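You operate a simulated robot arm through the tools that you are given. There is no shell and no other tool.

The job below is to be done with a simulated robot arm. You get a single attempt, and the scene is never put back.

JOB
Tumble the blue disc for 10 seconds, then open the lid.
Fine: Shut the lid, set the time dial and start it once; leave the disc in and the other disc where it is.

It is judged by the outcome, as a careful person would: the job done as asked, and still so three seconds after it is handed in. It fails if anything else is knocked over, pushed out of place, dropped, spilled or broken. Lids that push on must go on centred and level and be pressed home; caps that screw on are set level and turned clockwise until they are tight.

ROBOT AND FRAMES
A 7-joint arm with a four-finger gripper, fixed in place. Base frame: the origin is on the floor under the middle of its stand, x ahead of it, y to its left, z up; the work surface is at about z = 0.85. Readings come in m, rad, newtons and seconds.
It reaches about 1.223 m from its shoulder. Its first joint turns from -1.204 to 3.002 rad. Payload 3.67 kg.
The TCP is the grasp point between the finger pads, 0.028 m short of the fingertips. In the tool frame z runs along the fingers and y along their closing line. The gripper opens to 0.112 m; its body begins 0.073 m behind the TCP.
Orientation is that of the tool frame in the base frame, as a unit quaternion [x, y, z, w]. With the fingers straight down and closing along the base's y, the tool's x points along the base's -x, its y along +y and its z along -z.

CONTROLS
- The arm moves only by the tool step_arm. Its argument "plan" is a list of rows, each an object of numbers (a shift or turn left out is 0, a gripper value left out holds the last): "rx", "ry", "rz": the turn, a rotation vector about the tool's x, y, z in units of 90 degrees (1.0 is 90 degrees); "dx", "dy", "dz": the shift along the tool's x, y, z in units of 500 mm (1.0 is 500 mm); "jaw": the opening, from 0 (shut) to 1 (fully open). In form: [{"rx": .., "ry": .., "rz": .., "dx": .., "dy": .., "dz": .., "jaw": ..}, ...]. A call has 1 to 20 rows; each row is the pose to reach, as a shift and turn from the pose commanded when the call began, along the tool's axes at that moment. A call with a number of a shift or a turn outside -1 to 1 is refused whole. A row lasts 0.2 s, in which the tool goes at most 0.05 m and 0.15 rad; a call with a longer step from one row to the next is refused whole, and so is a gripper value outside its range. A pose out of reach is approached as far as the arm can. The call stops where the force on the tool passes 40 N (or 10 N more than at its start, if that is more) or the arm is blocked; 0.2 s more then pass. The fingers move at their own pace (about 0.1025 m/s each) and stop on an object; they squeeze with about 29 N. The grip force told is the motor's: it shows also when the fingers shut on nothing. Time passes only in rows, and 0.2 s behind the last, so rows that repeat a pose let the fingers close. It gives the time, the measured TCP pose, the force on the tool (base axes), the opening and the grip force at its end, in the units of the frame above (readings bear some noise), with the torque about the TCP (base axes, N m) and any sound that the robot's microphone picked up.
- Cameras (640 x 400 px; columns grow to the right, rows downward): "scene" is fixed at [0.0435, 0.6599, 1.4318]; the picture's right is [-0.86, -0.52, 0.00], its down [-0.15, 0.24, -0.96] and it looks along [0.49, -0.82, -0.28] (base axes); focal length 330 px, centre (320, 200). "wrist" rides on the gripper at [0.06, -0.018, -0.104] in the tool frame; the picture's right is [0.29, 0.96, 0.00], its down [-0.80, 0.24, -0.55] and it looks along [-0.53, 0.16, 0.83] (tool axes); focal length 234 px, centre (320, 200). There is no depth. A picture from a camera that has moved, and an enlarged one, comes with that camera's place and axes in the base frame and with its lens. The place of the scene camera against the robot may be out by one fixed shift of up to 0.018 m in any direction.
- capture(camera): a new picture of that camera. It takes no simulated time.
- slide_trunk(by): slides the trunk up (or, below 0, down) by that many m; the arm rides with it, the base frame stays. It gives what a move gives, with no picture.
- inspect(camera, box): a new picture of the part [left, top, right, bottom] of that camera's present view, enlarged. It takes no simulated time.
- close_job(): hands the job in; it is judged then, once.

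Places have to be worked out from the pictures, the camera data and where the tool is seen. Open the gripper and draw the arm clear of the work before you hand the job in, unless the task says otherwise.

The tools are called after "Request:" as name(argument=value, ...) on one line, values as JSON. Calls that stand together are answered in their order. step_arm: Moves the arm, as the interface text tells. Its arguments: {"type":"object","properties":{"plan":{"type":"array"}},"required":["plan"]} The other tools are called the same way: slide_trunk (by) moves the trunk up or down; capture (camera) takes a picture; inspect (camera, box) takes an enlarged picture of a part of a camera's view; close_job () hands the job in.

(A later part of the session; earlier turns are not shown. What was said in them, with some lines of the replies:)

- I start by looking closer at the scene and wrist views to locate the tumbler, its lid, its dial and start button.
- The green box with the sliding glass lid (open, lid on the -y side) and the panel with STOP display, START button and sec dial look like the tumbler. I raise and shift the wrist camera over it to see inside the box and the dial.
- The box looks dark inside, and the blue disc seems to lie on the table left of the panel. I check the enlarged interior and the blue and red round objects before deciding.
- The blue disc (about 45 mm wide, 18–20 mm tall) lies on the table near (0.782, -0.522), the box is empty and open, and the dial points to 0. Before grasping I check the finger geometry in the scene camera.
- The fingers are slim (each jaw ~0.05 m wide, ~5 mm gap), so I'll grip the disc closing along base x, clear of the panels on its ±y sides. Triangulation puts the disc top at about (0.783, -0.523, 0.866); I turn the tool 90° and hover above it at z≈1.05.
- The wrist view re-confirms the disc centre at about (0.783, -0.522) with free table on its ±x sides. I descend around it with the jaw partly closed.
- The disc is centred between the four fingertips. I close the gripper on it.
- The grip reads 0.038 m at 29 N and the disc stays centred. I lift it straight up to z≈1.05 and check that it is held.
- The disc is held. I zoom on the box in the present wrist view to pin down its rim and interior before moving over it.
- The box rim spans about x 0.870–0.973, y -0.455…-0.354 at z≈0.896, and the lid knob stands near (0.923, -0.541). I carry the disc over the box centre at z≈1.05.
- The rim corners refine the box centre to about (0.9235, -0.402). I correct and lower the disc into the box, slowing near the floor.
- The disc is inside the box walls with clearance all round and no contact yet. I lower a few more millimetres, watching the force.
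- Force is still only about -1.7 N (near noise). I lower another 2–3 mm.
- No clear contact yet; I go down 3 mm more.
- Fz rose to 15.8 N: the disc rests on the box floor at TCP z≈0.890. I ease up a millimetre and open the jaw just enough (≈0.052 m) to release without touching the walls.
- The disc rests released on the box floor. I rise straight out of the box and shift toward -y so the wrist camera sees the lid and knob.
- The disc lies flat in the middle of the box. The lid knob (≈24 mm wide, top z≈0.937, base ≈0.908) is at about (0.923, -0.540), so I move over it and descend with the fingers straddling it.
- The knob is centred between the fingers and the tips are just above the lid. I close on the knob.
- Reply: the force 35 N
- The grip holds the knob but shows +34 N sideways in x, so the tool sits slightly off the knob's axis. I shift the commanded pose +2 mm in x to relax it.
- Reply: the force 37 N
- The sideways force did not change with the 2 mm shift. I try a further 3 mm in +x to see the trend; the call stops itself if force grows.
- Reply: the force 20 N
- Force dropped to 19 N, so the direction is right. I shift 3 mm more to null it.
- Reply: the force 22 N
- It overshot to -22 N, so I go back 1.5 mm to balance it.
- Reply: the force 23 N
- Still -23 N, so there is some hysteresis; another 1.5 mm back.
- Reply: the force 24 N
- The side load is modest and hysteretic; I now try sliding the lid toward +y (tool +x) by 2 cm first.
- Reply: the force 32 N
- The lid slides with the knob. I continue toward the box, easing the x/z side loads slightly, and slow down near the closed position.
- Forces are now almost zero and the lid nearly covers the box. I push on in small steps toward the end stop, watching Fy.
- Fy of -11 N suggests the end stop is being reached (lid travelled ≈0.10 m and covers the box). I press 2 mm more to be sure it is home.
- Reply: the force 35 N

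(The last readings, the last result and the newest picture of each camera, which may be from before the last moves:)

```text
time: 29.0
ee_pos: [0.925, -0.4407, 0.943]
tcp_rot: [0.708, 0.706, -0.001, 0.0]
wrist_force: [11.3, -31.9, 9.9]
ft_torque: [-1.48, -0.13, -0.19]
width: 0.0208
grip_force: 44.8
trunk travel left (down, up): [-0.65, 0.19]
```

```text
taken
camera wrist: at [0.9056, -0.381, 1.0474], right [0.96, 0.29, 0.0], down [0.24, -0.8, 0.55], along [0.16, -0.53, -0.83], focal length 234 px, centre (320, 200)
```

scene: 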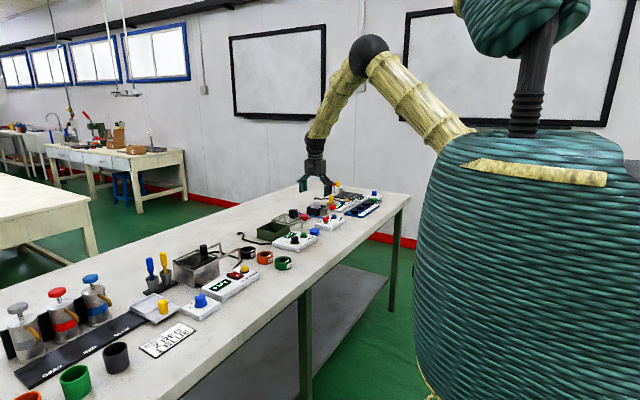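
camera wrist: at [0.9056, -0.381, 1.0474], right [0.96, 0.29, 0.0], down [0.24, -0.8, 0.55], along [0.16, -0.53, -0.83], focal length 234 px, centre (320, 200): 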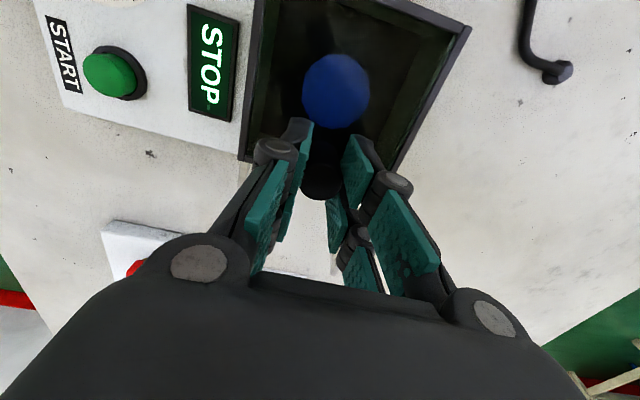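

The lid is against its stop (Fy -32 N, no more movement). I relax the push slightly, open the jaw and rise clear.

Request:
step_arm(plan=[{"dx": -0.003}, {"dx": -0.003, "jaw": 0.3}, {"dx": -0.003, "jaw": 0.5}, {"dx": -0.003, "jaw": 0.5}, {"dx": -0.003, "dz": -0.06}, {"dx": -0.003, "dz": -0.15}, {"dx": -0.003, "dz": -0.24}, {"dx": -0.003, "dz": -0.28}, {"dx": -0.003, "dz": -0.28}])

Request:
inspect(camera="scene", box=[240, 190, 350, 260])

Request:
capture(camera="wrist")

```text
time: 31.0
ee_pos: [0.9261, -0.4358, 1.0859]
tcp_rot: [0.707, 0.707, -0.001, 0.0]
wrist_force: [-0.2, -0.2, 0.4]
ft_torque: [-0.01, -0.02, 0.01]
width: 0.0561
grip_force: 0.3
trunk travel left (down, up): [-0.65, 0.19]
```

```text
5.71 times, centred on (295, 225) of scene
camera zoom: at [0.0435, 0.6599, 1.4318], right [-0.86, -0.52, 0.0], down [-0.15, 0.24, -0.96], along [0.49, -0.82, -0.28], focal length 1888 px, centre (463, 57)
```

zoom: 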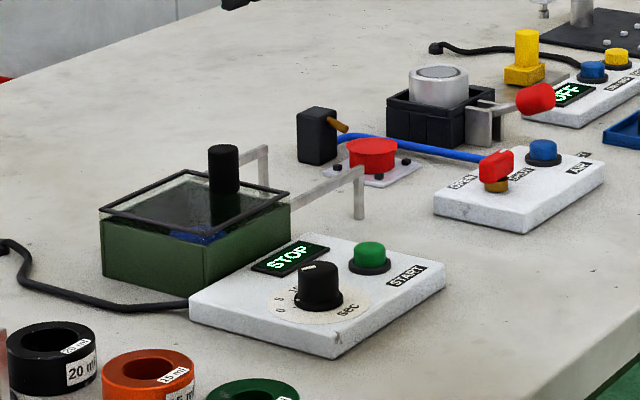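

```text
taken
camera wrist: at [0.9068, -0.3764, 1.1895], right [0.96, 0.29, 0.0], down [0.24, -0.8, 0.55], along [0.16, -0.53, -0.83], focal length 234 px, centre (320, 200)
```

wrist: 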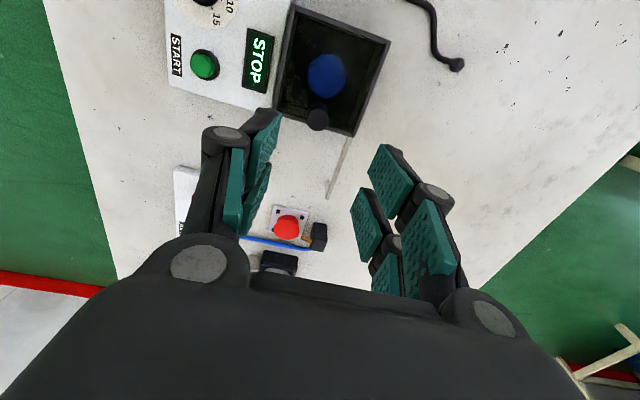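

The lid now fully covers the box. Next I return the tool to its original orientation (closing along y) and hover over the time dial near (0.775, -0.365).

Request:
step_arm(plan=[{"rz": -0.091, "dx": 0.013, "dy": -0.0275, "dz": 0.0}, {"rz": -0.182, "dx": 0.026, "dy": -0.055, "dz": 0.0}, {"rz": -0.273, "dx": 0.039, "dy": -0.0825, "dz": 0.0}, {"rz": -0.364, "dx": 0.052, "dy": -0.11, "dz": 0.0}, {"rz": -0.455, "dx": 0.065, "dy": -0.1375, "dz": 0.01}, {"rz": -0.546, "dx": 0.078, "dy": -0.165, "dz": 0.02}, {"rz": -0.637, "dx": 0.091, "dy": -0.1925, "dz": 0.04}, {"rz": -0.728, "dx": 0.104, "dy": -0.22, "dz": 0.06}, {"rz": -0.819, "dx": 0.117, "dy": -0.2475, "dz": 0.08}, {"rz": -0.91, "dx": 0.13, "dy": -0.275, "dz": 0.1}, {"rz": -1.0, "dx": 0.142, "dy": -0.302, "dz": 0.112}, {"rz": -1.0, "dx": 0.142, "dy": -0.302, "dz": 0.112}])

Request:
capture(camera="wrist")

Request:
inspect(camera="wrist", box=[230, 100, 420, 240])

```text
time: 33.6
ee_pos: [0.7736, -0.3667, 1.0273]
tcp_rot: [-0.001, 1.0, 0.0, 0.0]
wrist_force: [0.9, -0.4, -0.6]
ft_torque: [0.02, 0.01, -0.01]
width: 0.0558
grip_force: 0.0
trunk travel left (down, up): [-0.65, 0.19]
```

```text
taken
camera wrist: at [0.7124, -0.3851, 1.1325], right [-0.29, 0.96, 0.0], down [0.8, 0.24, 0.55], along [0.53, 0.16, -0.83], focal length 234 px, centre (320, 200)
```

wrist: 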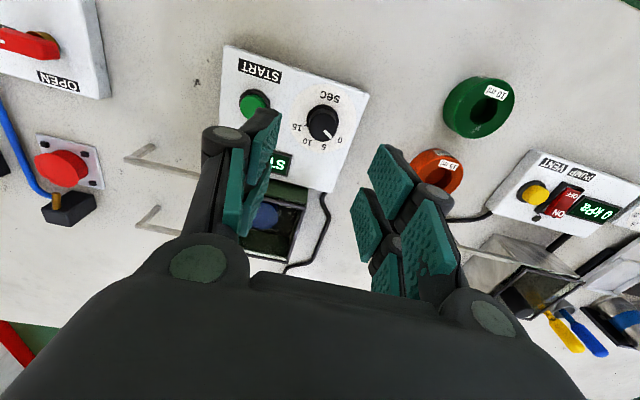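

```text
2.86 times, centred on (325, 170) of wrist
camera zoom: at [0.7124, -0.3851, 1.1325], right [-0.29, 0.96, 0.0], down [0.8, 0.24, 0.55], along [0.53, 0.16, -0.83], focal length 669 px, centre (306, 286)
```

zoom: 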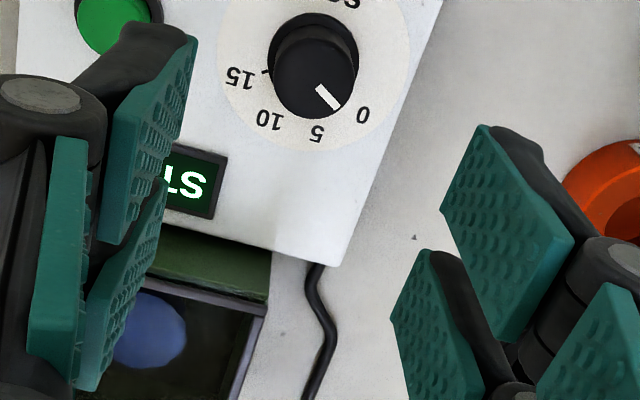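

The dial knob (≈30 mm wide, top z≈0.905) sits at about (0.776, -0.363) with its mark at 0. I descend with the open fingers around it and check before closing.

Request:
step_arm(plan=[{"dx": -0.005, "dy": 0.0074, "dz": 0.04}, {"dx": -0.005, "dy": 0.0074, "dz": 0.11}, {"dx": -0.005, "dy": 0.0074, "dz": 0.17}, {"dx": -0.005, "dy": 0.0074, "dz": 0.2}, {"dx": -0.005, "dy": 0.0074, "dz": 0.22}, {"dx": -0.005, "dy": 0.0074, "dz": 0.2286}, {"dx": -0.005, "dy": 0.0074, "dz": 0.2286}])

Request:
capture(camera="wrist")

Request:
inspect(camera="scene", box=[240, 180, 350, 260])

```text
time: 35.2
ee_pos: [0.7783, -0.3658, 0.9135]
tcp_rot: [0.0, 1.0, 0.0, -0.001]
wrist_force: [0.2, -0.6, 0.8]
ft_torque: [0.0, -0.01, -0.01]
width: 0.0561
grip_force: 0.0
trunk travel left (down, up): [-0.65, 0.19]
```

```text
taken
camera wrist: at [0.7163, -0.3822, 1.0178], right [-0.29, 0.96, 0.0], down [0.8, 0.24, 0.55], along [0.53, 0.16, -0.83], focal length 234 px, centre (320, 200)
```

wrist: 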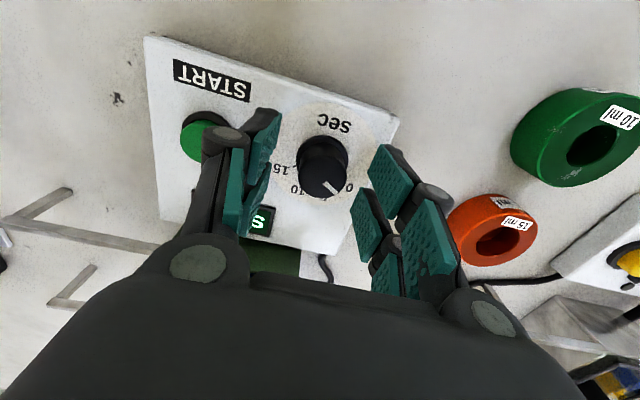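

```text
5.00 times, centred on (295, 220) of scene
camera zoom: at [0.0435, 0.6599, 1.4318], right [-0.86, -0.52, 0.0], down [-0.15, 0.24, -0.96], along [0.49, -0.82, -0.28], focal length 1652 px, centre (445, 100)
```

zoom: 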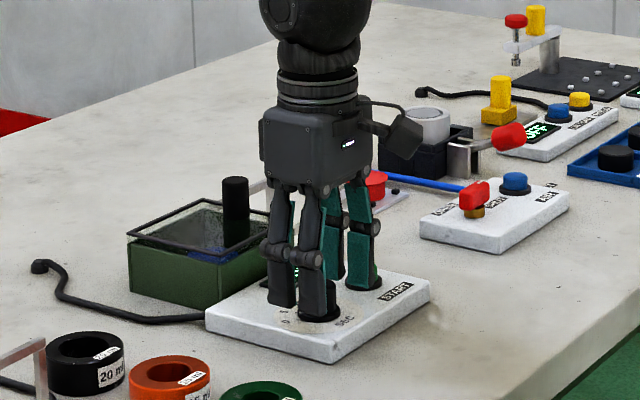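

I zoom the wrist view to measure the knob centre relative to the tool axis before closing.

Request:
inspect(camera="wrist", box=[260, 110, 380, 220])

```text
3.64 times, centred on (320, 165) of wrist
camera zoom: at [0.7163, -0.3822, 1.0178], right [-0.29, 0.96, 0.0], down [0.8, 0.24, 0.55], along [0.53, 0.16, -0.83], focal length 852 px, centre (320, 327)
```

zoom: 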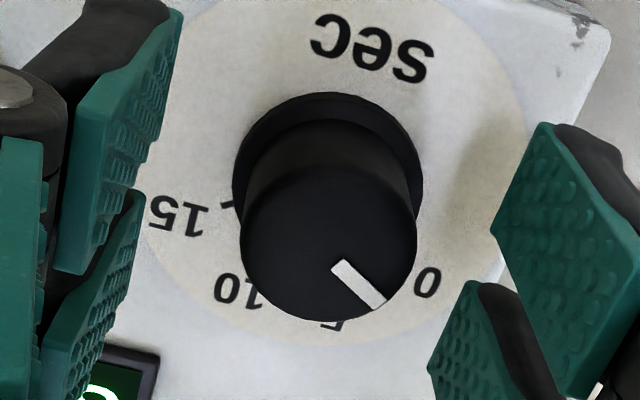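

The knob is centred in the closing direction but about 3 mm toward -x from the tool axis. I correct that and close on it.

Request:
step_arm(plan=[{"dx": 0.006}, {"dx": 0.006}, {"dx": 0.006, "jaw": 0.35}, {"dx": 0.006, "jaw": 0.2}, {"dx": 0.006, "jaw": 0.0}, {"dx": 0.006, "jaw": 0.0}])

Request:
inspect(camera="wrist", box=[260, 110, 380, 220])

```text
time: 36.6
ee_pos: [0.7729, -0.362, 0.9134]
tcp_rot: [-0.001, 1.0, 0.0, 0.0]
wrist_force: [-1.6, 10.7, -2.2]
ft_torque: [0.35, 0.08, 0.04]
width: 0.0285
grip_force: 45.1
trunk travel left (down, up): [-0.65, 0.19]
```

```text
3.64 times, centred on (320, 165) of wrist
camera zoom: at [0.7122, -0.3801, 1.0175], right [-0.29, 0.96, 0.0], down [0.8, 0.24, 0.55], along [0.53, 0.16, -0.83], focal length 852 px, centre (320, 327)
```

zoom: 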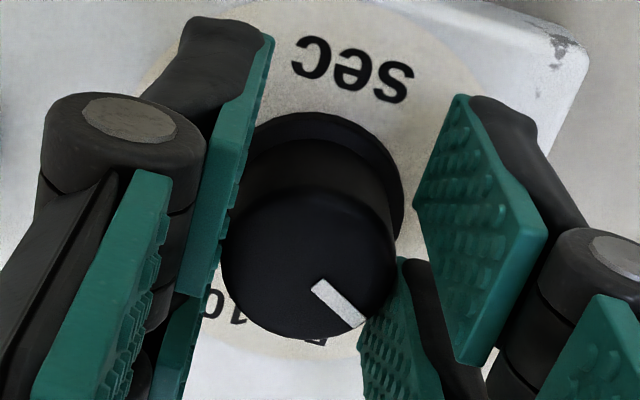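

Firm grip on the dial with only ~11 N side load. I turn it clockwise (seen from above) by about 60° first and then read the mark.

Request:
step_arm(plan=[{"rz": 0.08}, {"rz": 0.16}, {"rz": 0.24}, {"rz": 0.32}, {"rz": 0.4}, {"rz": 0.48}, {"rz": 0.56}, {"rz": 0.64}, {"rz": 0.667}, {"rz": 0.667}])

Request:
capture(camera="wrist")

Request:
inspect(camera="wrist", box=[260, 110, 380, 220])

```text
time: 37.7
ee_pos: [0.7733, -0.3596, 0.9124]
tcp_rot: [0.263, 0.965, 0.003, 0.0]
wrist_force: [12.7, 24.1, -5.4]
ft_torque: [0.8, -0.64, 0.19]
width: 0.0287
grip_force: 45.1
trunk travel left (down, up): [-0.65, 0.19]
stopped in row 5: the force on the tool passed its limit at 42 N (the readings are from after the stop); the commanded pose is now the measured one
```

```text
taken
camera wrist: at [0.7119, -0.3443, 1.0173], right [0.24, 0.97, 0.01], down [0.81, -0.2, 0.55], along [0.54, -0.13, -0.83], focal length 234 px, centre (320, 200)
```

wrist: 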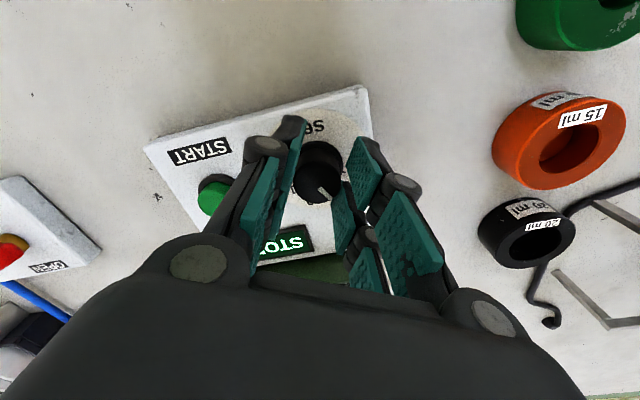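

```text
3.64 times, centred on (320, 165) of wrist
camera zoom: at [0.7119, -0.3443, 1.0173], right [0.24, 0.97, 0.01], down [0.81, -0.2, 0.55], along [0.54, -0.13, -0.83], focal length 852 px, centre (320, 327)
```

zoom: 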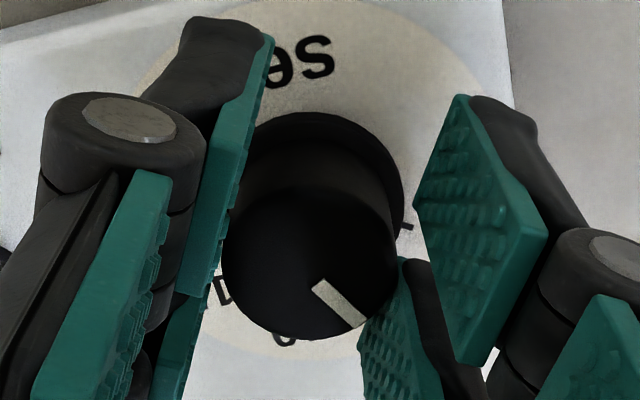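

The dial turns with the gripper (about 30° so far, mark moved along), but side load built up because the tool axis is slightly off. The load is along the closing axis, so I shift 1.5 mm along tool +y to relieve it.

Request:
step_arm(plan=[{"dy": 0.003}, {"dy": 0.003}])

```text
time: 38.3
ee_pos: [0.7755, -0.3591, 0.9126]
tcp_rot: [0.264, 0.965, 0.001, 0.0]
wrist_force: [13.6, 26.9, -6.2]
ft_torque: [0.79, -0.45, 0.19]
width: 0.0285
grip_force: 45.3
trunk travel left (down, up): [-0.65, 0.19]
```

No change yet (same lag as before); another 1.5 mm.

Request:
step_arm(plan=[{"dy": 0.003}, {"dy": 0.003}])

```text
time: 38.9
ee_pos: [0.7742, -0.3586, 0.9119]
tcp_rot: [0.265, 0.964, 0.001, -0.001]
wrist_force: [9.0, 21.3, -9.7]
ft_torque: [0.48, -0.16, 0.15]
width: 0.0288
grip_force: 44.6
trunk travel left (down, up): [-0.65, 0.19]
```

Falling slowly (23 N). One more millimetre, then I continue turning.

Request:
step_arm(plan=[{"dy": 0.002}, {"dy": 0.002}])

```text
time: 39.5
ee_pos: [0.7742, -0.3589, 0.9132]
tcp_rot: [0.265, 0.964, 0.0, -0.001]
wrist_force: [0.1, 15.6, -12.8]
ft_torque: [0.32, 0.2, 0.07]
width: 0.0286
grip_force: 44.8
trunk travel left (down, up): [-0.65, 0.19]
```

Side load is now small. I continue turning by another ~27° with a 1 mm shift toward base +y, in gentle steps.

Request:
step_arm(plan=[{"rz": 0.06, "dx": 0.001, "dy": 0.0017}, {"rz": 0.12, "dx": 0.001, "dy": 0.0017}, {"rz": 0.18, "dx": 0.001, "dy": 0.0017}, {"rz": 0.24, "dx": 0.001, "dy": 0.0017}, {"rz": 0.3, "dx": 0.001, "dy": 0.0017}, {"rz": 0.3, "dx": 0.001, "dy": 0.0017}])

Request:
inspect(camera="wrist", box=[240, 100, 400, 230])

```text
time: 40.9
ee_pos: [0.7765, -0.3554, 0.9135]
tcp_rot: [0.482, 0.876, 0.002, 0.0]
wrist_force: [7.4, 19.2, -11.0]
ft_torque: [0.65, -0.25, 0.11]
width: 0.0286
grip_force: 45.2
trunk travel left (down, up): [-0.65, 0.19]
```

```text
3.08 times, centred on (320, 165) of wrist
camera zoom: at [0.7278, -0.3157, 1.0175], right [0.66, 0.76, 0.0], down [0.63, -0.55, 0.55], along [0.42, -0.36, -0.83], focal length 720 px, centre (320, 308)
```

zoom: 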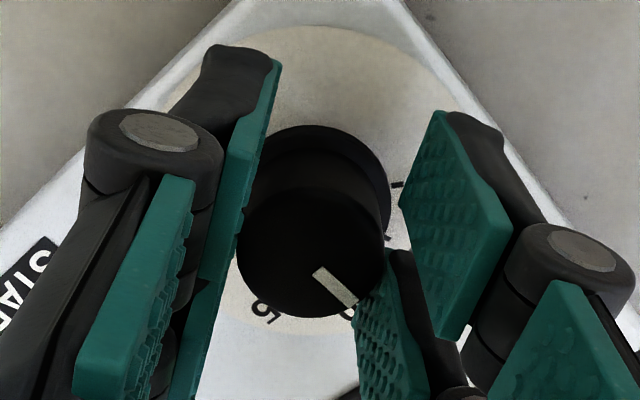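

About 57.6° turned so far. I check in the scene view that the panel has not shifted.

Request:
inspect(camera="scene", box=[240, 190, 350, 260])

Request:
capture(camera="wrist")

```text
5.71 times, centred on (295, 225) of scene
camera zoom: at [0.0435, 0.6599, 1.4318], right [-0.86, -0.52, 0.0], down [-0.15, 0.24, -0.96], along [0.49, -0.82, -0.28], focal length 1888 px, centre (463, 57)
```

zoom: 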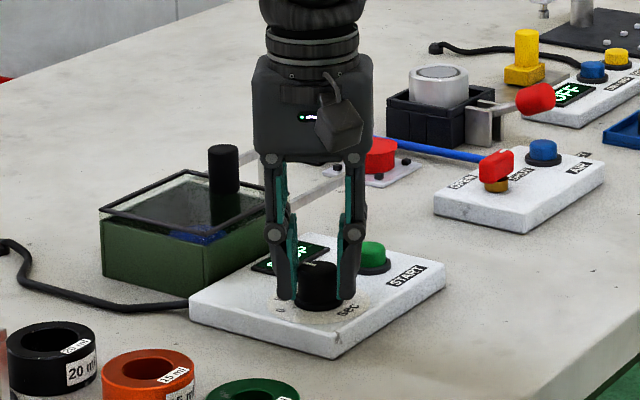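

```text
taken
camera wrist: at [0.7278, -0.3157, 1.0175], right [0.66, 0.76, 0.0], down [0.63, -0.55, 0.55], along [0.42, -0.36, -0.83], focal length 234 px, centre (320, 200)
```

wrist: 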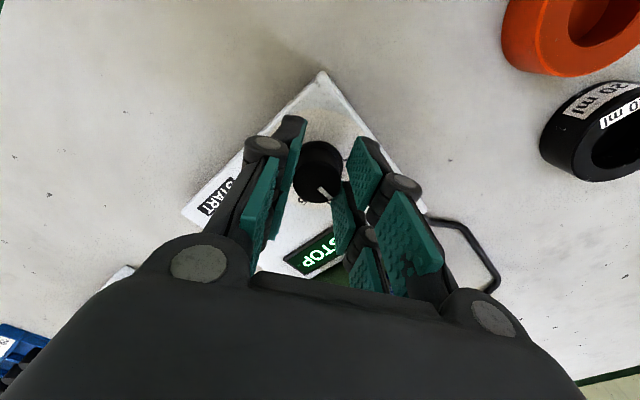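

The panel has not moved. I turn about 18° more, still gently.

Request:
step_arm(plan=[{"rz": 0.05, "dy": 0.001}, {"rz": 0.1, "dy": 0.002}, {"rz": 0.15, "dy": 0.002}, {"rz": 0.2, "dy": 0.002}, {"rz": 0.2, "dy": 0.002}])

Request:
inspect(camera="wrist", box=[240, 100, 400, 230])

```text
time: 42.1
ee_pos: [0.7791, -0.3548, 0.913]
tcp_rot: [0.614, 0.789, 0.002, 0.0]
wrist_force: [20.3, 14.8, -9.7]
ft_torque: [0.41, -0.56, 0.14]
width: 0.0289
grip_force: 45.0
trunk travel left (down, up): [-0.65, 0.19]
```

```text
3.08 times, centred on (320, 165) of wrist
camera zoom: at [0.7447, -0.3023, 1.0176], right [0.86, 0.52, 0.0], down [0.43, -0.71, 0.55], along [0.29, -0.47, -0.83], focal length 720 px, centre (320, 308)
```

zoom: 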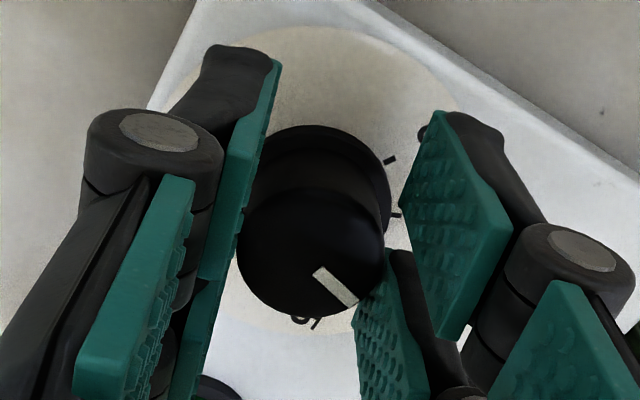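

Total turn is now about 76°. I open the jaw, rise and read the dial.

Request:
step_arm(plan=[{"jaw": 0.2}, {"jaw": 0.5}, {"jaw": 0.55}, {"jaw": 0.55}, {"dz": -0.06}, {"dz": -0.14}, {"dz": -0.22}, {"dz": -0.26}, {"dz": -0.26}])

Request:
capture(camera="wrist")

Request:
inspect(camera="wrist", box=[250, 80, 390, 200])

Request:
inspect(camera="scene", box=[260, 220, 330, 265])

```text
time: 44.1
ee_pos: [0.7752, -0.3542, 1.0432]
tcp_rot: [0.613, 0.79, 0.002, -0.001]
wrist_force: [-0.2, -1.0, 0.5]
ft_torque: [-0.04, 0.03, 0.01]
width: 0.0617
grip_force: 0.0
trunk travel left (down, up): [-0.65, 0.19]
```

```text
taken
camera wrist: at [0.7409, -0.3015, 1.1478], right [0.86, 0.52, 0.0], down [0.43, -0.71, 0.55], along [0.29, -0.47, -0.83], focal length 234 px, centre (320, 200)
```

wrist: 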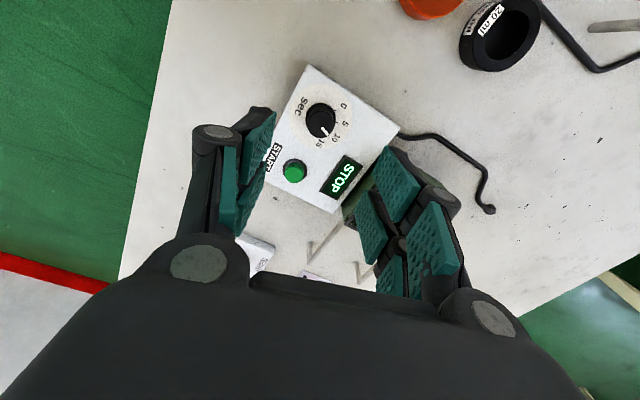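

```text
3.33 times, centred on (320, 140) of wrist
camera zoom: at [0.7409, -0.3015, 1.1478], right [0.86, 0.52, 0.0], down [0.43, -0.71, 0.55], along [0.29, -0.47, -0.83], focal length 781 px, centre (320, 400)
```

zoom: 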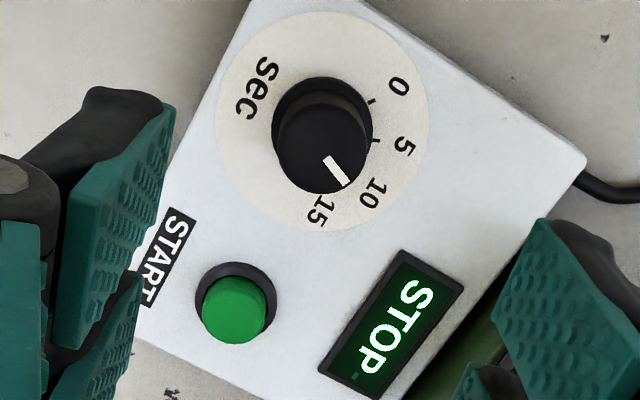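

```text
8.89 times, centred on (295, 242) of scene
camera zoom: at [0.0435, 0.6599, 1.4318], right [-0.86, -0.52, 0.0], down [-0.15, 0.24, -0.96], along [0.49, -0.82, -0.28], focal length 2938 px, centre (542, -178)
```

zoom: 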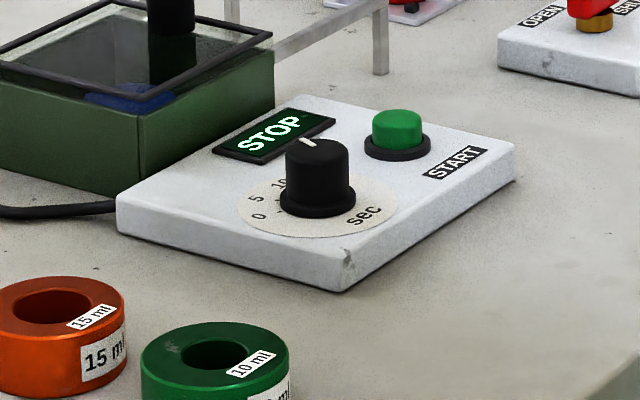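

The mark appears to point at 10. To be sure, I move the wrist camera nearly straight over the dial for a parallax-free reading.

Request:
step_arm(plan=[{"dx": -0.05, "dy": 0.018}, {"dx": -0.102, "dy": 0.036}, {"dx": -0.102, "dy": 0.036}])

Request:
inspect(camera="wrist", box=[260, 10, 380, 110])

Request:
capture(camera="wrist")

```text
time: 44.9
ee_pos: [0.8052, -0.4011, 1.0447]
tcp_rot: [0.613, 0.79, 0.002, 0.0]
wrist_force: [0.2, 0.2, 0.2]
ft_torque: [-0.04, 0.0, 0.01]
width: 0.0618
grip_force: 0.1
trunk travel left (down, up): [-0.65, 0.19]
```

```text
4.00 times, centred on (320, 60) of wrist
camera zoom: at [0.7712, -0.3481, 1.1486], right [0.86, 0.52, 0.0], down [0.43, -0.71, 0.55], along [0.29, -0.47, -0.83], focal length 937 px, centre (320, 760)
```

zoom: 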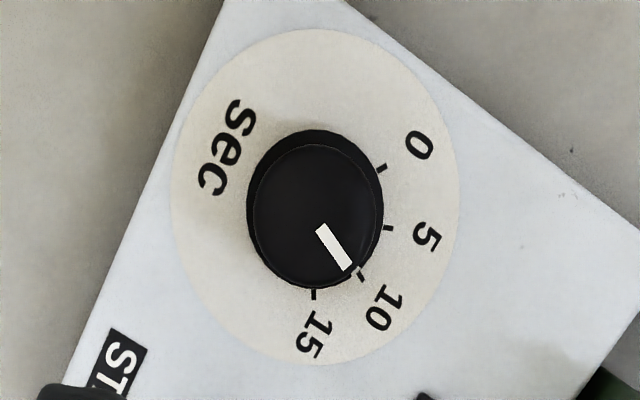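

```text
taken
camera wrist: at [0.7712, -0.3481, 1.1486], right [0.86, 0.52, 0.0], down [0.43, -0.71, 0.55], along [0.29, -0.47, -0.83], focal length 234 px, centre (320, 200)
```

wrist: 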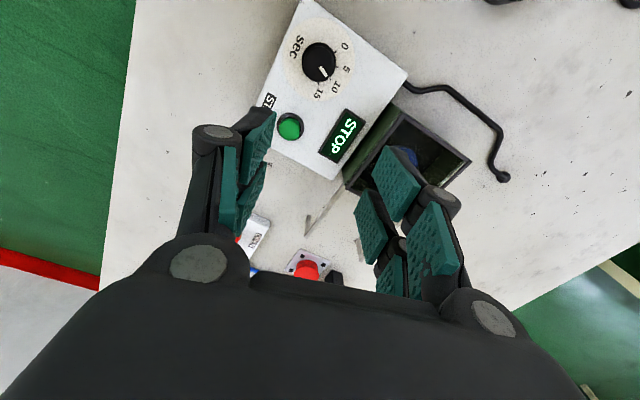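

The mark lies close to the 10 tick. I zoom in further for exact alignment.

Request:
inspect(camera="wrist", box=[298, 38, 346, 90])

```text
7.69 times, centred on (322, 64) of wrist
camera zoom: at [0.7712, -0.3481, 1.1486], right [0.86, 0.52, 0.0], down [0.43, -0.71, 0.55], along [0.29, -0.47, -0.83], focal length 1801 px, centre (305, 1246)
```

zoom: 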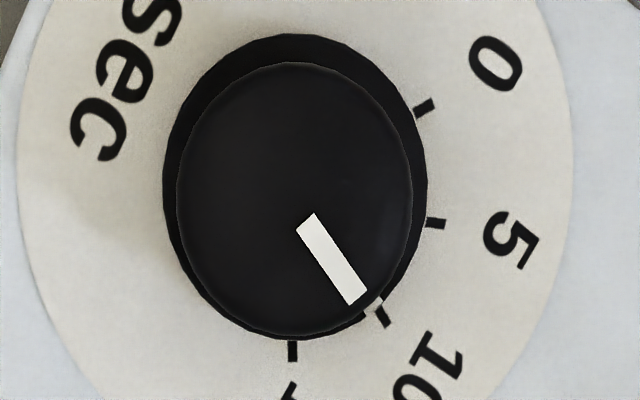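

The mark reads ≈-20.5° against the 10 tick at -20° (ticks are 40° apart), so the dial is set to 10. Next I close the fingers, square the tool to 90° and hover over the START button at about (0.783, -0.433).

Request:
step_arm(plan=[{"rz": 0.05, "dx": -0.02, "dy": -0.02, "dz": 0.0, "jaw": 0.3}, {"rz": 0.1, "dx": -0.04, "dy": -0.04, "dz": 0.02, "jaw": 0.1}, {"rz": 0.158, "dx": -0.051, "dy": -0.0585, "dz": 0.08, "jaw": 0.0}, {"rz": 0.158, "dx": -0.051, "dy": -0.0585, "dz": 0.14, "jaw": 0.0}, {"rz": 0.158, "dx": -0.051, "dy": -0.0585, "dz": 0.149, "jaw": 0.0}, {"rz": 0.158, "dx": -0.051, "dy": -0.0585, "dz": 0.149, "jaw": 0.0}])

Request:
capture(camera="wrist")

Request:
inspect(camera="scene", box=[240, 190, 350, 260])

```text
time: 46.3
ee_pos: [0.7841, -0.4336, 0.968]
tcp_rot: [0.706, 0.708, 0.002, 0.0]
wrist_force: [0.3, 0.0, 0.2]
ft_torque: [0.0, -0.02, -0.02]
width: 0.0001
grip_force: 28.7
trunk travel left (down, up): [-0.65, 0.19]
```

```text
taken
camera wrist: at [0.7637, -0.3738, 1.0726], right [0.96, 0.29, 0.0], down [0.24, -0.8, 0.55], along [0.16, -0.53, -0.83], focal length 234 px, centre (320, 200)
```

wrist: 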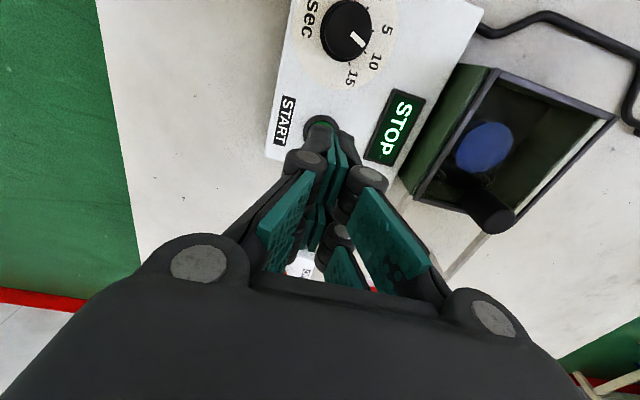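

```text
5.71 times, centred on (295, 225) of scene
camera zoom: at [0.0435, 0.6599, 1.4318], right [-0.86, -0.52, 0.0], down [-0.15, 0.24, -0.96], along [0.49, -0.82, -0.28], focal length 1888 px, centre (463, 57)
```

zoom: 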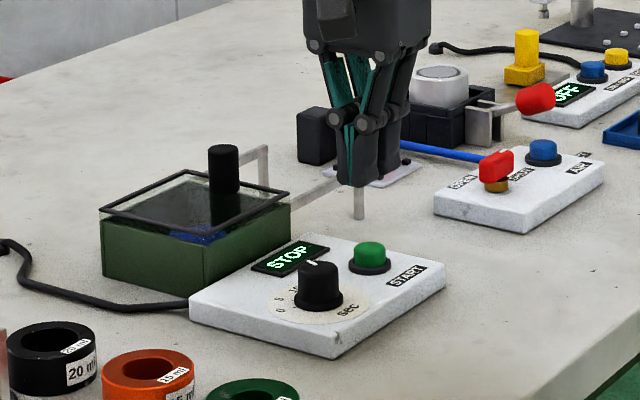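

I zoom to compare the fingertip axis with the button centre.

Request:
inspect(camera="wrist", box=[280, 90, 370, 180])

```text
4.44 times, centred on (325, 135) of wrist
camera zoom: at [0.7637, -0.3738, 1.0726], right [0.96, 0.29, 0.0], down [0.24, -0.8, 0.55], along [0.16, -0.53, -0.83], focal length 1041 px, centre (298, 489)
```

zoom: 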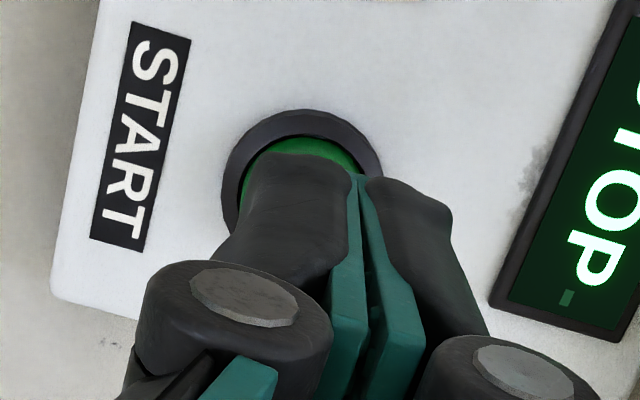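

The finger axis is over the button centre. I press straight down in small steps and watch for force and sound.

Request:
step_arm(plan=[{"dz": 0.06}, {"dz": 0.1}, {"dz": 0.108}, {"dz": 0.112}, {"dz": 0.116}, {"dz": 0.12}, {"dz": 0.124}])

Request:
inspect(camera="scene", box=[240, 190, 350, 260])

```text
time: 47.9
ee_pos: [0.7821, -0.4339, 0.9072]
tcp_rot: [0.707, 0.708, 0.002, 0.0]
wrist_force: [-1.3, -0.8, 2.2]
ft_torque: [-0.01, 0.08, -0.01]
width: 0.0057
grip_force: 35.7
trunk travel left (down, up): [-0.65, 0.19]
heard: click
```

```text
5.71 times, centred on (295, 225) of scene
camera zoom: at [0.0435, 0.6599, 1.4318], right [-0.86, -0.52, 0.0], down [-0.15, 0.24, -0.96], along [0.49, -0.82, -0.28], focal length 1888 px, centre (463, 57)
```

zoom: 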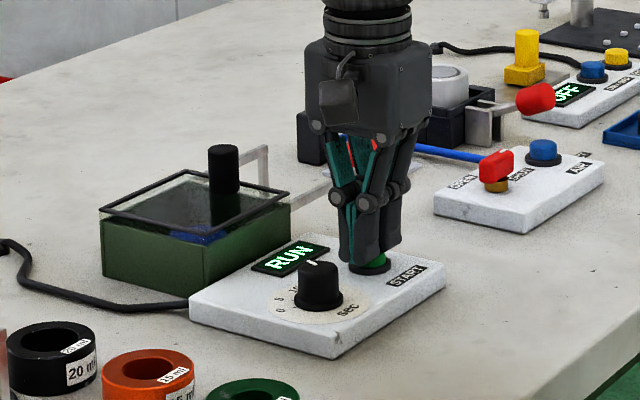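

A click was heard and the display shows RUN. I lift straight off the button and stay clear.

Request:
step_arm(plan=[{"dz": -0.04}, {"dz": -0.12}, {"dz": -0.2}, {"dz": -0.26}, {"dz": -0.26}])

Request:
inspect(camera="scene", box=[240, 190, 350, 260])

Request:
capture(camera="wrist")

```text
time: 49.1
ee_pos: [0.7849, -0.4355, 1.0399]
tcp_rot: [0.707, 0.708, 0.001, 0.0]
wrist_force: [0.4, -0.4, 0.9]
ft_torque: [0.03, 0.0, -0.04]
width: 0.0
grip_force: 35.8
trunk travel left (down, up): [-0.65, 0.19]
```

```text
5.71 times, centred on (295, 225) of scene
camera zoom: at [0.0435, 0.6599, 1.4318], right [-0.86, -0.52, 0.0], down [-0.15, 0.24, -0.96], along [0.49, -0.82, -0.28], focal length 1888 px, centre (463, 57)
```

zoom: 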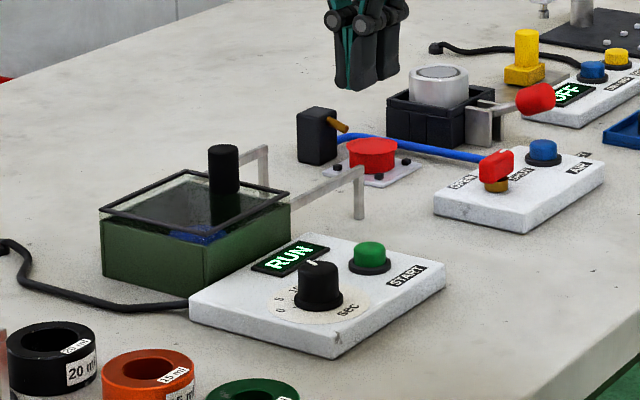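

```text
taken
camera wrist: at [0.7648, -0.3755, 1.1452], right [0.96, 0.29, 0.0], down [0.24, -0.8, 0.55], along [0.16, -0.53, -0.83], focal length 234 px, centre (320, 200)
```

wrist: 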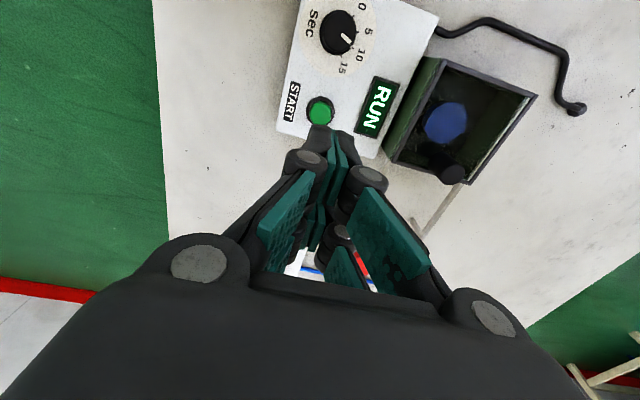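

It is running (START at about t≈47.5). While it runs, I move at safe height over the lid knob, open the jaw and wait without touching anything.

Request:
step_arm(plan=[{"dy": 0.07, "dx": -0.003}, {"dy": 0.14, "dx": -0.006}, {"dy": 0.21, "dx": -0.009, "jaw": 0.2}, {"dy": 0.281, "dx": -0.011, "jaw": 0.5}, {"dy": 0.281, "dx": -0.011, "jaw": 0.5}, {"dy": 0.281, "dx": -0.011, "jaw": 0.5}])

Request:
capture(camera="wrist")

Request:
inspect(camera="wrist", box=[265, 60, 375, 170])

```text
time: 50.5
ee_pos: [0.9264, -0.4384, 1.0371]
tcp_rot: [0.707, 0.707, 0.001, -0.001]
wrist_force: [0.2, -0.7, 0.0]
ft_torque: [0.0, 0.01, -0.01]
width: 0.0558
grip_force: 0.1
trunk travel left (down, up): [-0.65, 0.19]
```

```text
taken
camera wrist: at [0.9067, -0.3782, 1.1413], right [0.96, 0.29, 0.0], down [0.24, -0.8, 0.55], along [0.16, -0.53, -0.83], focal length 234 px, centre (320, 200)
```

wrist: 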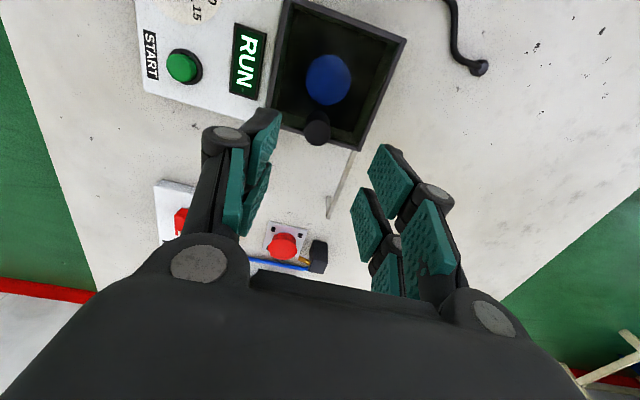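

```text
3.64 times, centred on (320, 115) of wrist
camera zoom: at [0.9067, -0.3782, 1.1413], right [0.96, 0.29, 0.0], down [0.24, -0.8, 0.55], along [0.16, -0.53, -0.83], focal length 852 px, centre (320, 509)
```

zoom: 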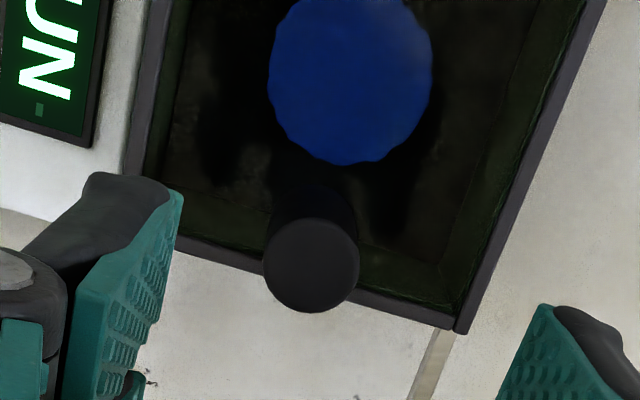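

The knob is about 1.7 mm toward -x and -y of the tool axis; I correct that while waiting. The display still shows RUN, so I hold still for about 4 s.

Request:
step_arm(plan=[{"dx": -0.0036, "dy": -0.0034}, {"dx": -0.0036, "dy": -0.0034}, {"dx": -0.0036, "dy": -0.0034}, {"dx": -0.0036, "dy": -0.0034}, {"dx": -0.0036, "dy": -0.0034}, {"dx": -0.0036, "dy": -0.0034}, {"dx": -0.0036, "dy": -0.0034}, {"dx": -0.0036, "dy": -0.0034}, {"dx": -0.0036, "dy": -0.0034}, {"dx": -0.0036, "dy": -0.0034}, {"dx": -0.0036, "dy": -0.0034}, {"dx": -0.0036, "dy": -0.0034}, {"dx": -0.0036, "dy": -0.0034}, {"dx": -0.0036, "dy": -0.0034}, {"dx": -0.0036, "dy": -0.0034}, {"dx": -0.0036, "dy": -0.0034}, {"dx": -0.0036, "dy": -0.0034}, {"dx": -0.0036, "dy": -0.0034}, {"dx": -0.0036, "dy": -0.0034}, {"dx": -0.0036, "dy": -0.0034}])

Request:
inspect(camera="scene", box=[240, 190, 350, 260])

Request:
inspect(camera="wrist", box=[220, 0, 420, 170])

```text
time: 54.7
ee_pos: [0.9228, -0.4396, 1.0371]
tcp_rot: [0.707, 0.708, 0.001, 0.0]
wrist_force: [0.7, 0.1, -0.4]
ft_torque: [0.0, -0.02, -0.01]
width: 0.0561
grip_force: 0.1
trunk travel left (down, up): [-0.65, 0.19]
```

```text
5.71 times, centred on (295, 225) of scene
camera zoom: at [0.0435, 0.6599, 1.4318], right [-0.86, -0.52, 0.0], down [-0.15, 0.24, -0.96], along [0.49, -0.82, -0.28], focal length 1888 px, centre (463, 57)
```

zoom: 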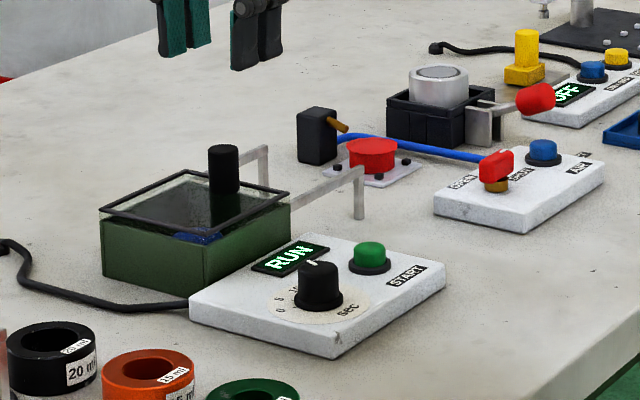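

```text
2.35 times, centred on (320, 85) of wrist
camera zoom: at [0.9034, -0.3804, 1.1423], right [0.96, 0.29, 0.0], down [0.24, -0.8, 0.55], along [0.16, -0.53, -0.83], focal length 551 px, centre (320, 471)
```

zoom: 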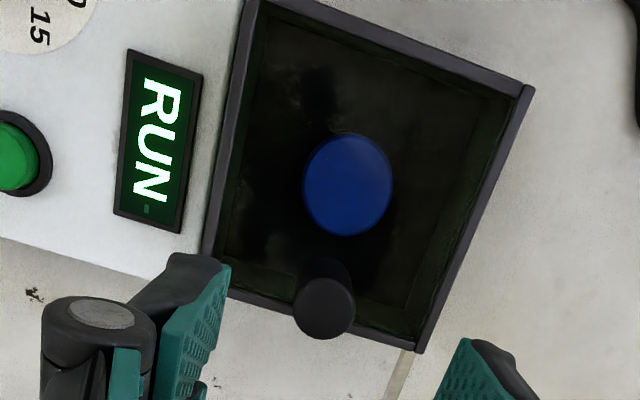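

Still RUN at t=54.7. I hold for about 2 s more and look again.

Request:
step_arm(plan=[{"dx": 0}, {"dx": 0}, {"dx": 0}, {"dx": 0}, {"dx": 0}, {"dx": 0}, {"dx": 0}, {"dx": 0}, {"dx": 0}, {"dx": 0}])

Request:
inspect(camera="wrist", box=[220, 0, 420, 170])

```text
time: 56.9
ee_pos: [0.9224, -0.4404, 1.0368]
tcp_rot: [0.706, 0.708, 0.001, 0.0]
wrist_force: [-0.1, 0.0, 0.0]
ft_torque: [-0.03, 0.0, -0.03]
width: 0.0563
grip_force: 0.1
trunk travel left (down, up): [-0.65, 0.19]
```

```text
2.35 times, centred on (320, 85) of wrist
camera zoom: at [0.9034, -0.3804, 1.1422], right [0.96, 0.29, 0.0], down [0.24, -0.8, 0.55], along [0.16, -0.53, -0.83], focal length 551 px, centre (320, 471)
```

zoom: 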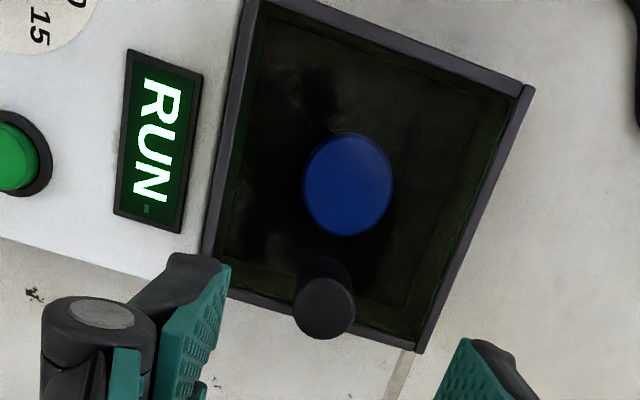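

Still RUN at t=56.9 (about 9.5 s in). I hold another ~1.2 s.

Request:
step_arm(plan=[{"dx": 0}, {"dx": 0}, {"dx": 0}, {"dx": 0}, {"dx": 0}])

Request:
inspect(camera="wrist", box=[220, 0, 420, 170])

```text
time: 58.1
ee_pos: [0.9232, -0.4404, 1.0381]
tcp_rot: [0.706, 0.708, 0.001, 0.0]
wrist_force: [-0.1, -0.2, 0.5]
ft_torque: [0.01, 0.0, -0.01]
width: 0.0558
grip_force: 0.0
trunk travel left (down, up): [-0.65, 0.19]
```

```text
2.35 times, centred on (320, 85) of wrist
camera zoom: at [0.9034, -0.3804, 1.1423], right [0.96, 0.29, 0.0], down [0.24, -0.8, 0.55], along [0.16, -0.53, -0.83], focal length 551 px, centre (320, 471)
```

zoom: 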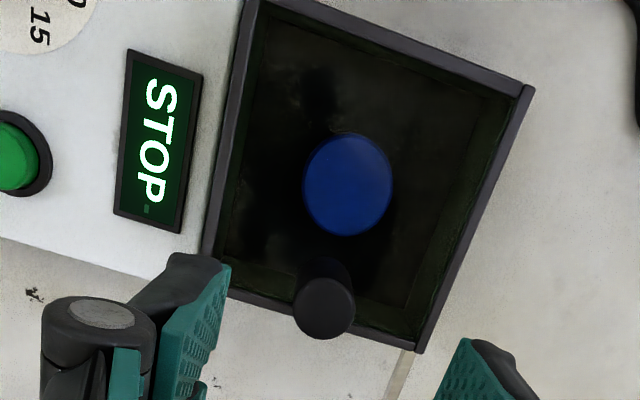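

The display now shows STOP after ~10 s of running. I descend on the lid knob (with a 1.5 mm x correction) and grip it to open the lid.

Request:
step_arm(plan=[{"dy": 0.003, "dz": 0.05}, {"dy": 0.003, "dz": 0.11}, {"dy": 0.003, "dz": 0.15}, {"dy": 0.003, "dz": 0.175}, {"dy": 0.003, "dz": 0.19}, {"dy": 0.003, "dz": 0.19}, {"dy": 0.003, "dz": 0.19, "jaw": 0.3}, {"dy": 0.003, "dz": 0.19, "jaw": 0.1}, {"dy": 0.003, "dz": 0.19, "jaw": 0.0}, {"dy": 0.003, "dz": 0.19, "jaw": 0.0}])

Request:
capture(camera="wrist")

```text
time: 60.3
ee_pos: [0.9238, -0.4398, 0.941]
tcp_rot: [0.707, 0.708, 0.001, 0.0]
wrist_force: [10.3, -1.6, 0.8]
ft_torque: [0.03, -0.41, -0.02]
width: 0.0211
grip_force: 44.8
trunk travel left (down, up): [-0.65, 0.19]
```

```text
taken
camera wrist: at [0.9053, -0.3814, 1.0458], right [0.96, 0.29, 0.0], down [0.24, -0.8, 0.55], along [0.16, -0.53, -0.83], focal length 234 px, centre (320, 200)
```

wrist: 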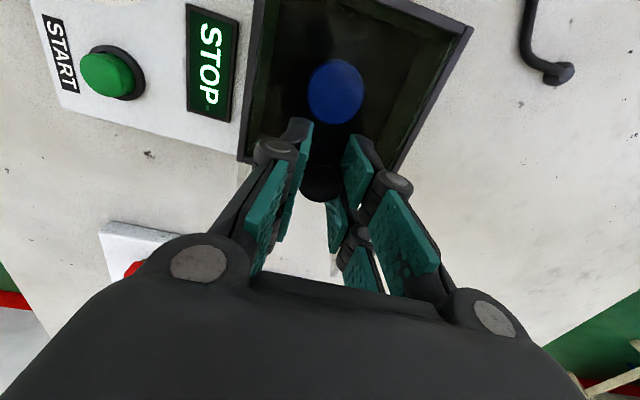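

Good centred grip (10 N). I slide the lid back toward -y by about 9.5 cm, slowing near the end.

Request:
step_arm(plan=[{"dx": -0.01}, {"dx": -0.03}, {"dx": -0.055}, {"dx": -0.08}, {"dx": -0.105}, {"dx": -0.13}, {"dx": -0.155}, {"dx": -0.175}, {"dx": -0.19}, {"dx": -0.19}])

Request:
inspect(camera="scene", box=[240, 180, 350, 260])

```text
time: 62.5
ee_pos: [0.924, -0.5366, 0.942]
tcp_rot: [0.706, 0.708, 0.002, -0.001]
wrist_force: [21.3, -0.8, 9.1]
ft_torque: [0.46, -0.4, 0.11]
width: 0.0208
grip_force: 45.0
trunk travel left (down, up): [-0.65, 0.19]
```

```text
5.00 times, centred on (295, 220) of scene
camera zoom: at [0.0435, 0.6599, 1.4318], right [-0.86, -0.52, 0.0], down [-0.15, 0.24, -0.96], along [0.49, -0.82, -0.28], focal length 1652 px, centre (445, 100)
```

zoom: 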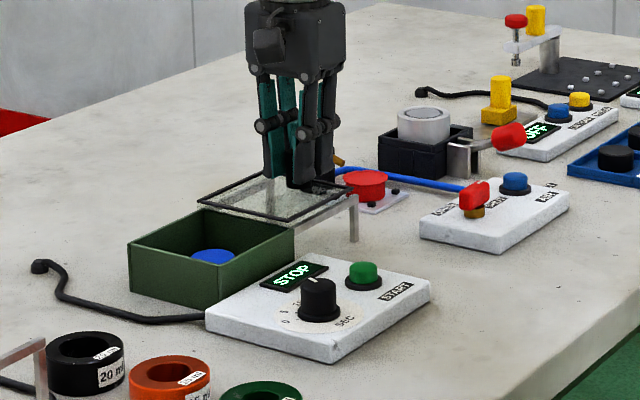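

The lid is nearly fully open with the disc still in the box. I ease it the last few millimetres until the end stop.

Request:
step_arm(plan=[{"dx": -0.003}, {"dx": -0.006}, {"dx": -0.009}, {"dx": -0.011}, {"dx": -0.011}])

```text
time: 63.7
ee_pos: [0.9246, -0.5411, 0.9405]
tcp_rot: [0.706, 0.708, 0.001, -0.001]
wrist_force: [26.6, -0.2, 6.5]
ft_torque: [-0.51, -0.77, 0.0]
width: 0.021
grip_force: 45.2
trunk travel left (down, up): [-0.65, 0.19]
```

The lid is back at its original open position (y≈-0.541). I release the knob and rise straight up.

Request:
step_arm(plan=[{"jaw": 0.2}, {"jaw": 0.45}, {"jaw": 0.5}, {"jaw": 0.5}, {"dz": -0.06}, {"dz": -0.15}, {"dz": -0.24}, {"dz": -0.3}, {"dz": -0.3}])

Request:
capture(camera="wrist")

Request:
inspect(camera="scene", box=[240, 190, 350, 260])

```text
time: 65.7
ee_pos: [0.9217, -0.5428, 1.0909]
tcp_rot: [0.707, 0.708, 0.0, -0.002]
wrist_force: [-0.4, 0.6, -0.2]
ft_torque: [-0.01, 0.03, -0.01]
width: 0.056
grip_force: 0.2
trunk travel left (down, up): [-0.65, 0.19]
```

```text
taken
camera wrist: at [0.9015, -0.4833, 1.1957], right [0.96, 0.29, 0.0], down [0.24, -0.8, 0.55], along [0.16, -0.53, -0.83], focal length 234 px, centre (320, 200)
```

wrist: 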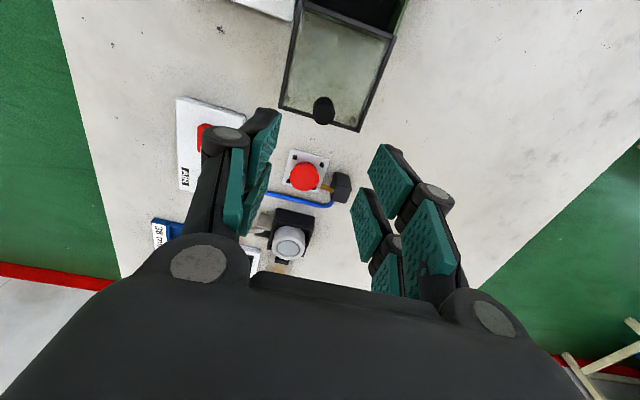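

```text
5.71 times, centred on (295, 225) of scene
camera zoom: at [0.0435, 0.6599, 1.4318], right [-0.86, -0.52, 0.0], down [-0.15, 0.24, -0.96], along [0.49, -0.82, -0.28], focal length 1888 px, centre (463, 57)
```

zoom: 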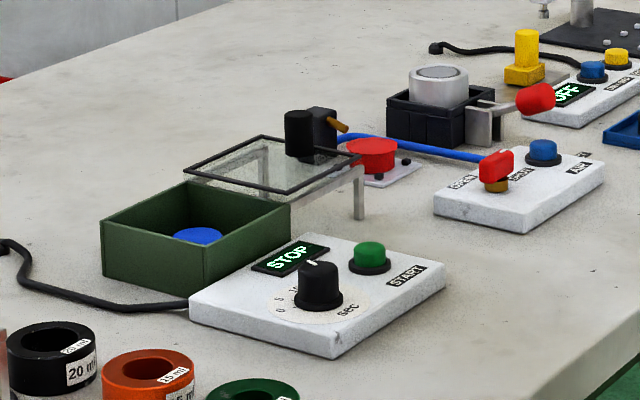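

The lid is back in its original open place, the disc is inside, the display shows STOP, and the red disc and everything else are untouched. I open the gripper and draw the arm up and back, clear of the work.

Request:
step_arm(plan=[{"dz": -0.08, "jaw": 0.7}, {"dz": -0.16, "jaw": 1.0}, {"dz": -0.2, "dy": -0.07, "jaw": 1.0}, {"dz": -0.22, "dy": -0.15, "jaw": 1.0}, {"dz": -0.22, "dy": -0.24, "jaw": 1.0}, {"dz": -0.22, "dy": -0.33, "jaw": 1.0}, {"dz": -0.22, "dy": -0.4, "jaw": 1.0}, {"dz": -0.22, "dy": -0.4, "jaw": 1.0}])

Request:
capture(camera="scene")

Request:
inspect(camera="scene", box=[220, 170, 400, 280])

```text
time: 67.5
ee_pos: [0.7257, -0.5397, 1.1989]
tcp_rot: [0.706, 0.708, 0.002, -0.001]
wrist_force: [0.2, 0.6, -0.3]
ft_torque: [-0.01, 0.03, -0.02]
width: 0.112
grip_force: 0.1
trunk travel left (down, up): [-0.65, 0.19]
```

```text
taken
```

scene: 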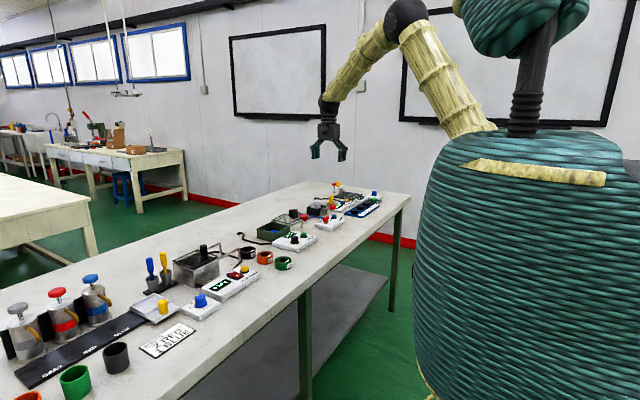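

```text
3.56 times, centred on (310, 225) of scene
camera zoom: at [0.0435, 0.6599, 1.4318], right [-0.86, -0.52, 0.0], down [-0.15, 0.24, -0.96], along [0.49, -0.82, -0.28], focal length 1175 px, centre (356, 111)
```

zoom: 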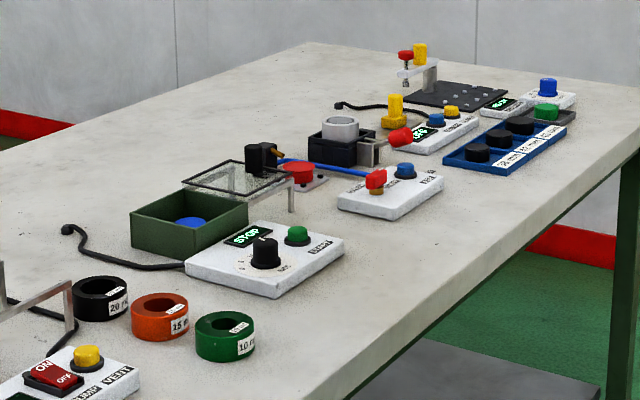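

The arm is clear with the gripper open. The blue disc is in the opened tumbler, the run has finished (STOP), and the rest of the table looks as it did at the start, so I hand the job in.

Request:
close_job()

```text
The job is handed in.
```

The blue disc has been tumbled for about 10 seconds. It is still in the box and the lid is open again. I handed the job in, but no verdict came back.

- **Loading:** I picked the disc up from the table and set it down flat in the middle of the empty box.
- **Running:** I slid the lid shut to its stop and turned the dial from 0 to 10. One press of START gave a click and the display changed to RUN. It was still on RUN about 9.5 seconds in and read STOP at the next look, about a second later.
- **Opening:** I slid the lid back to the place it started from, let go of the knob and drew the arm clear with the gripper open.
- **Everything else:** The red disc was not touched, and the rest of the table looks the same as in the first picture.

The dial mark sits within about one degree of the 10 tick, which is roughly a tenth of a second.
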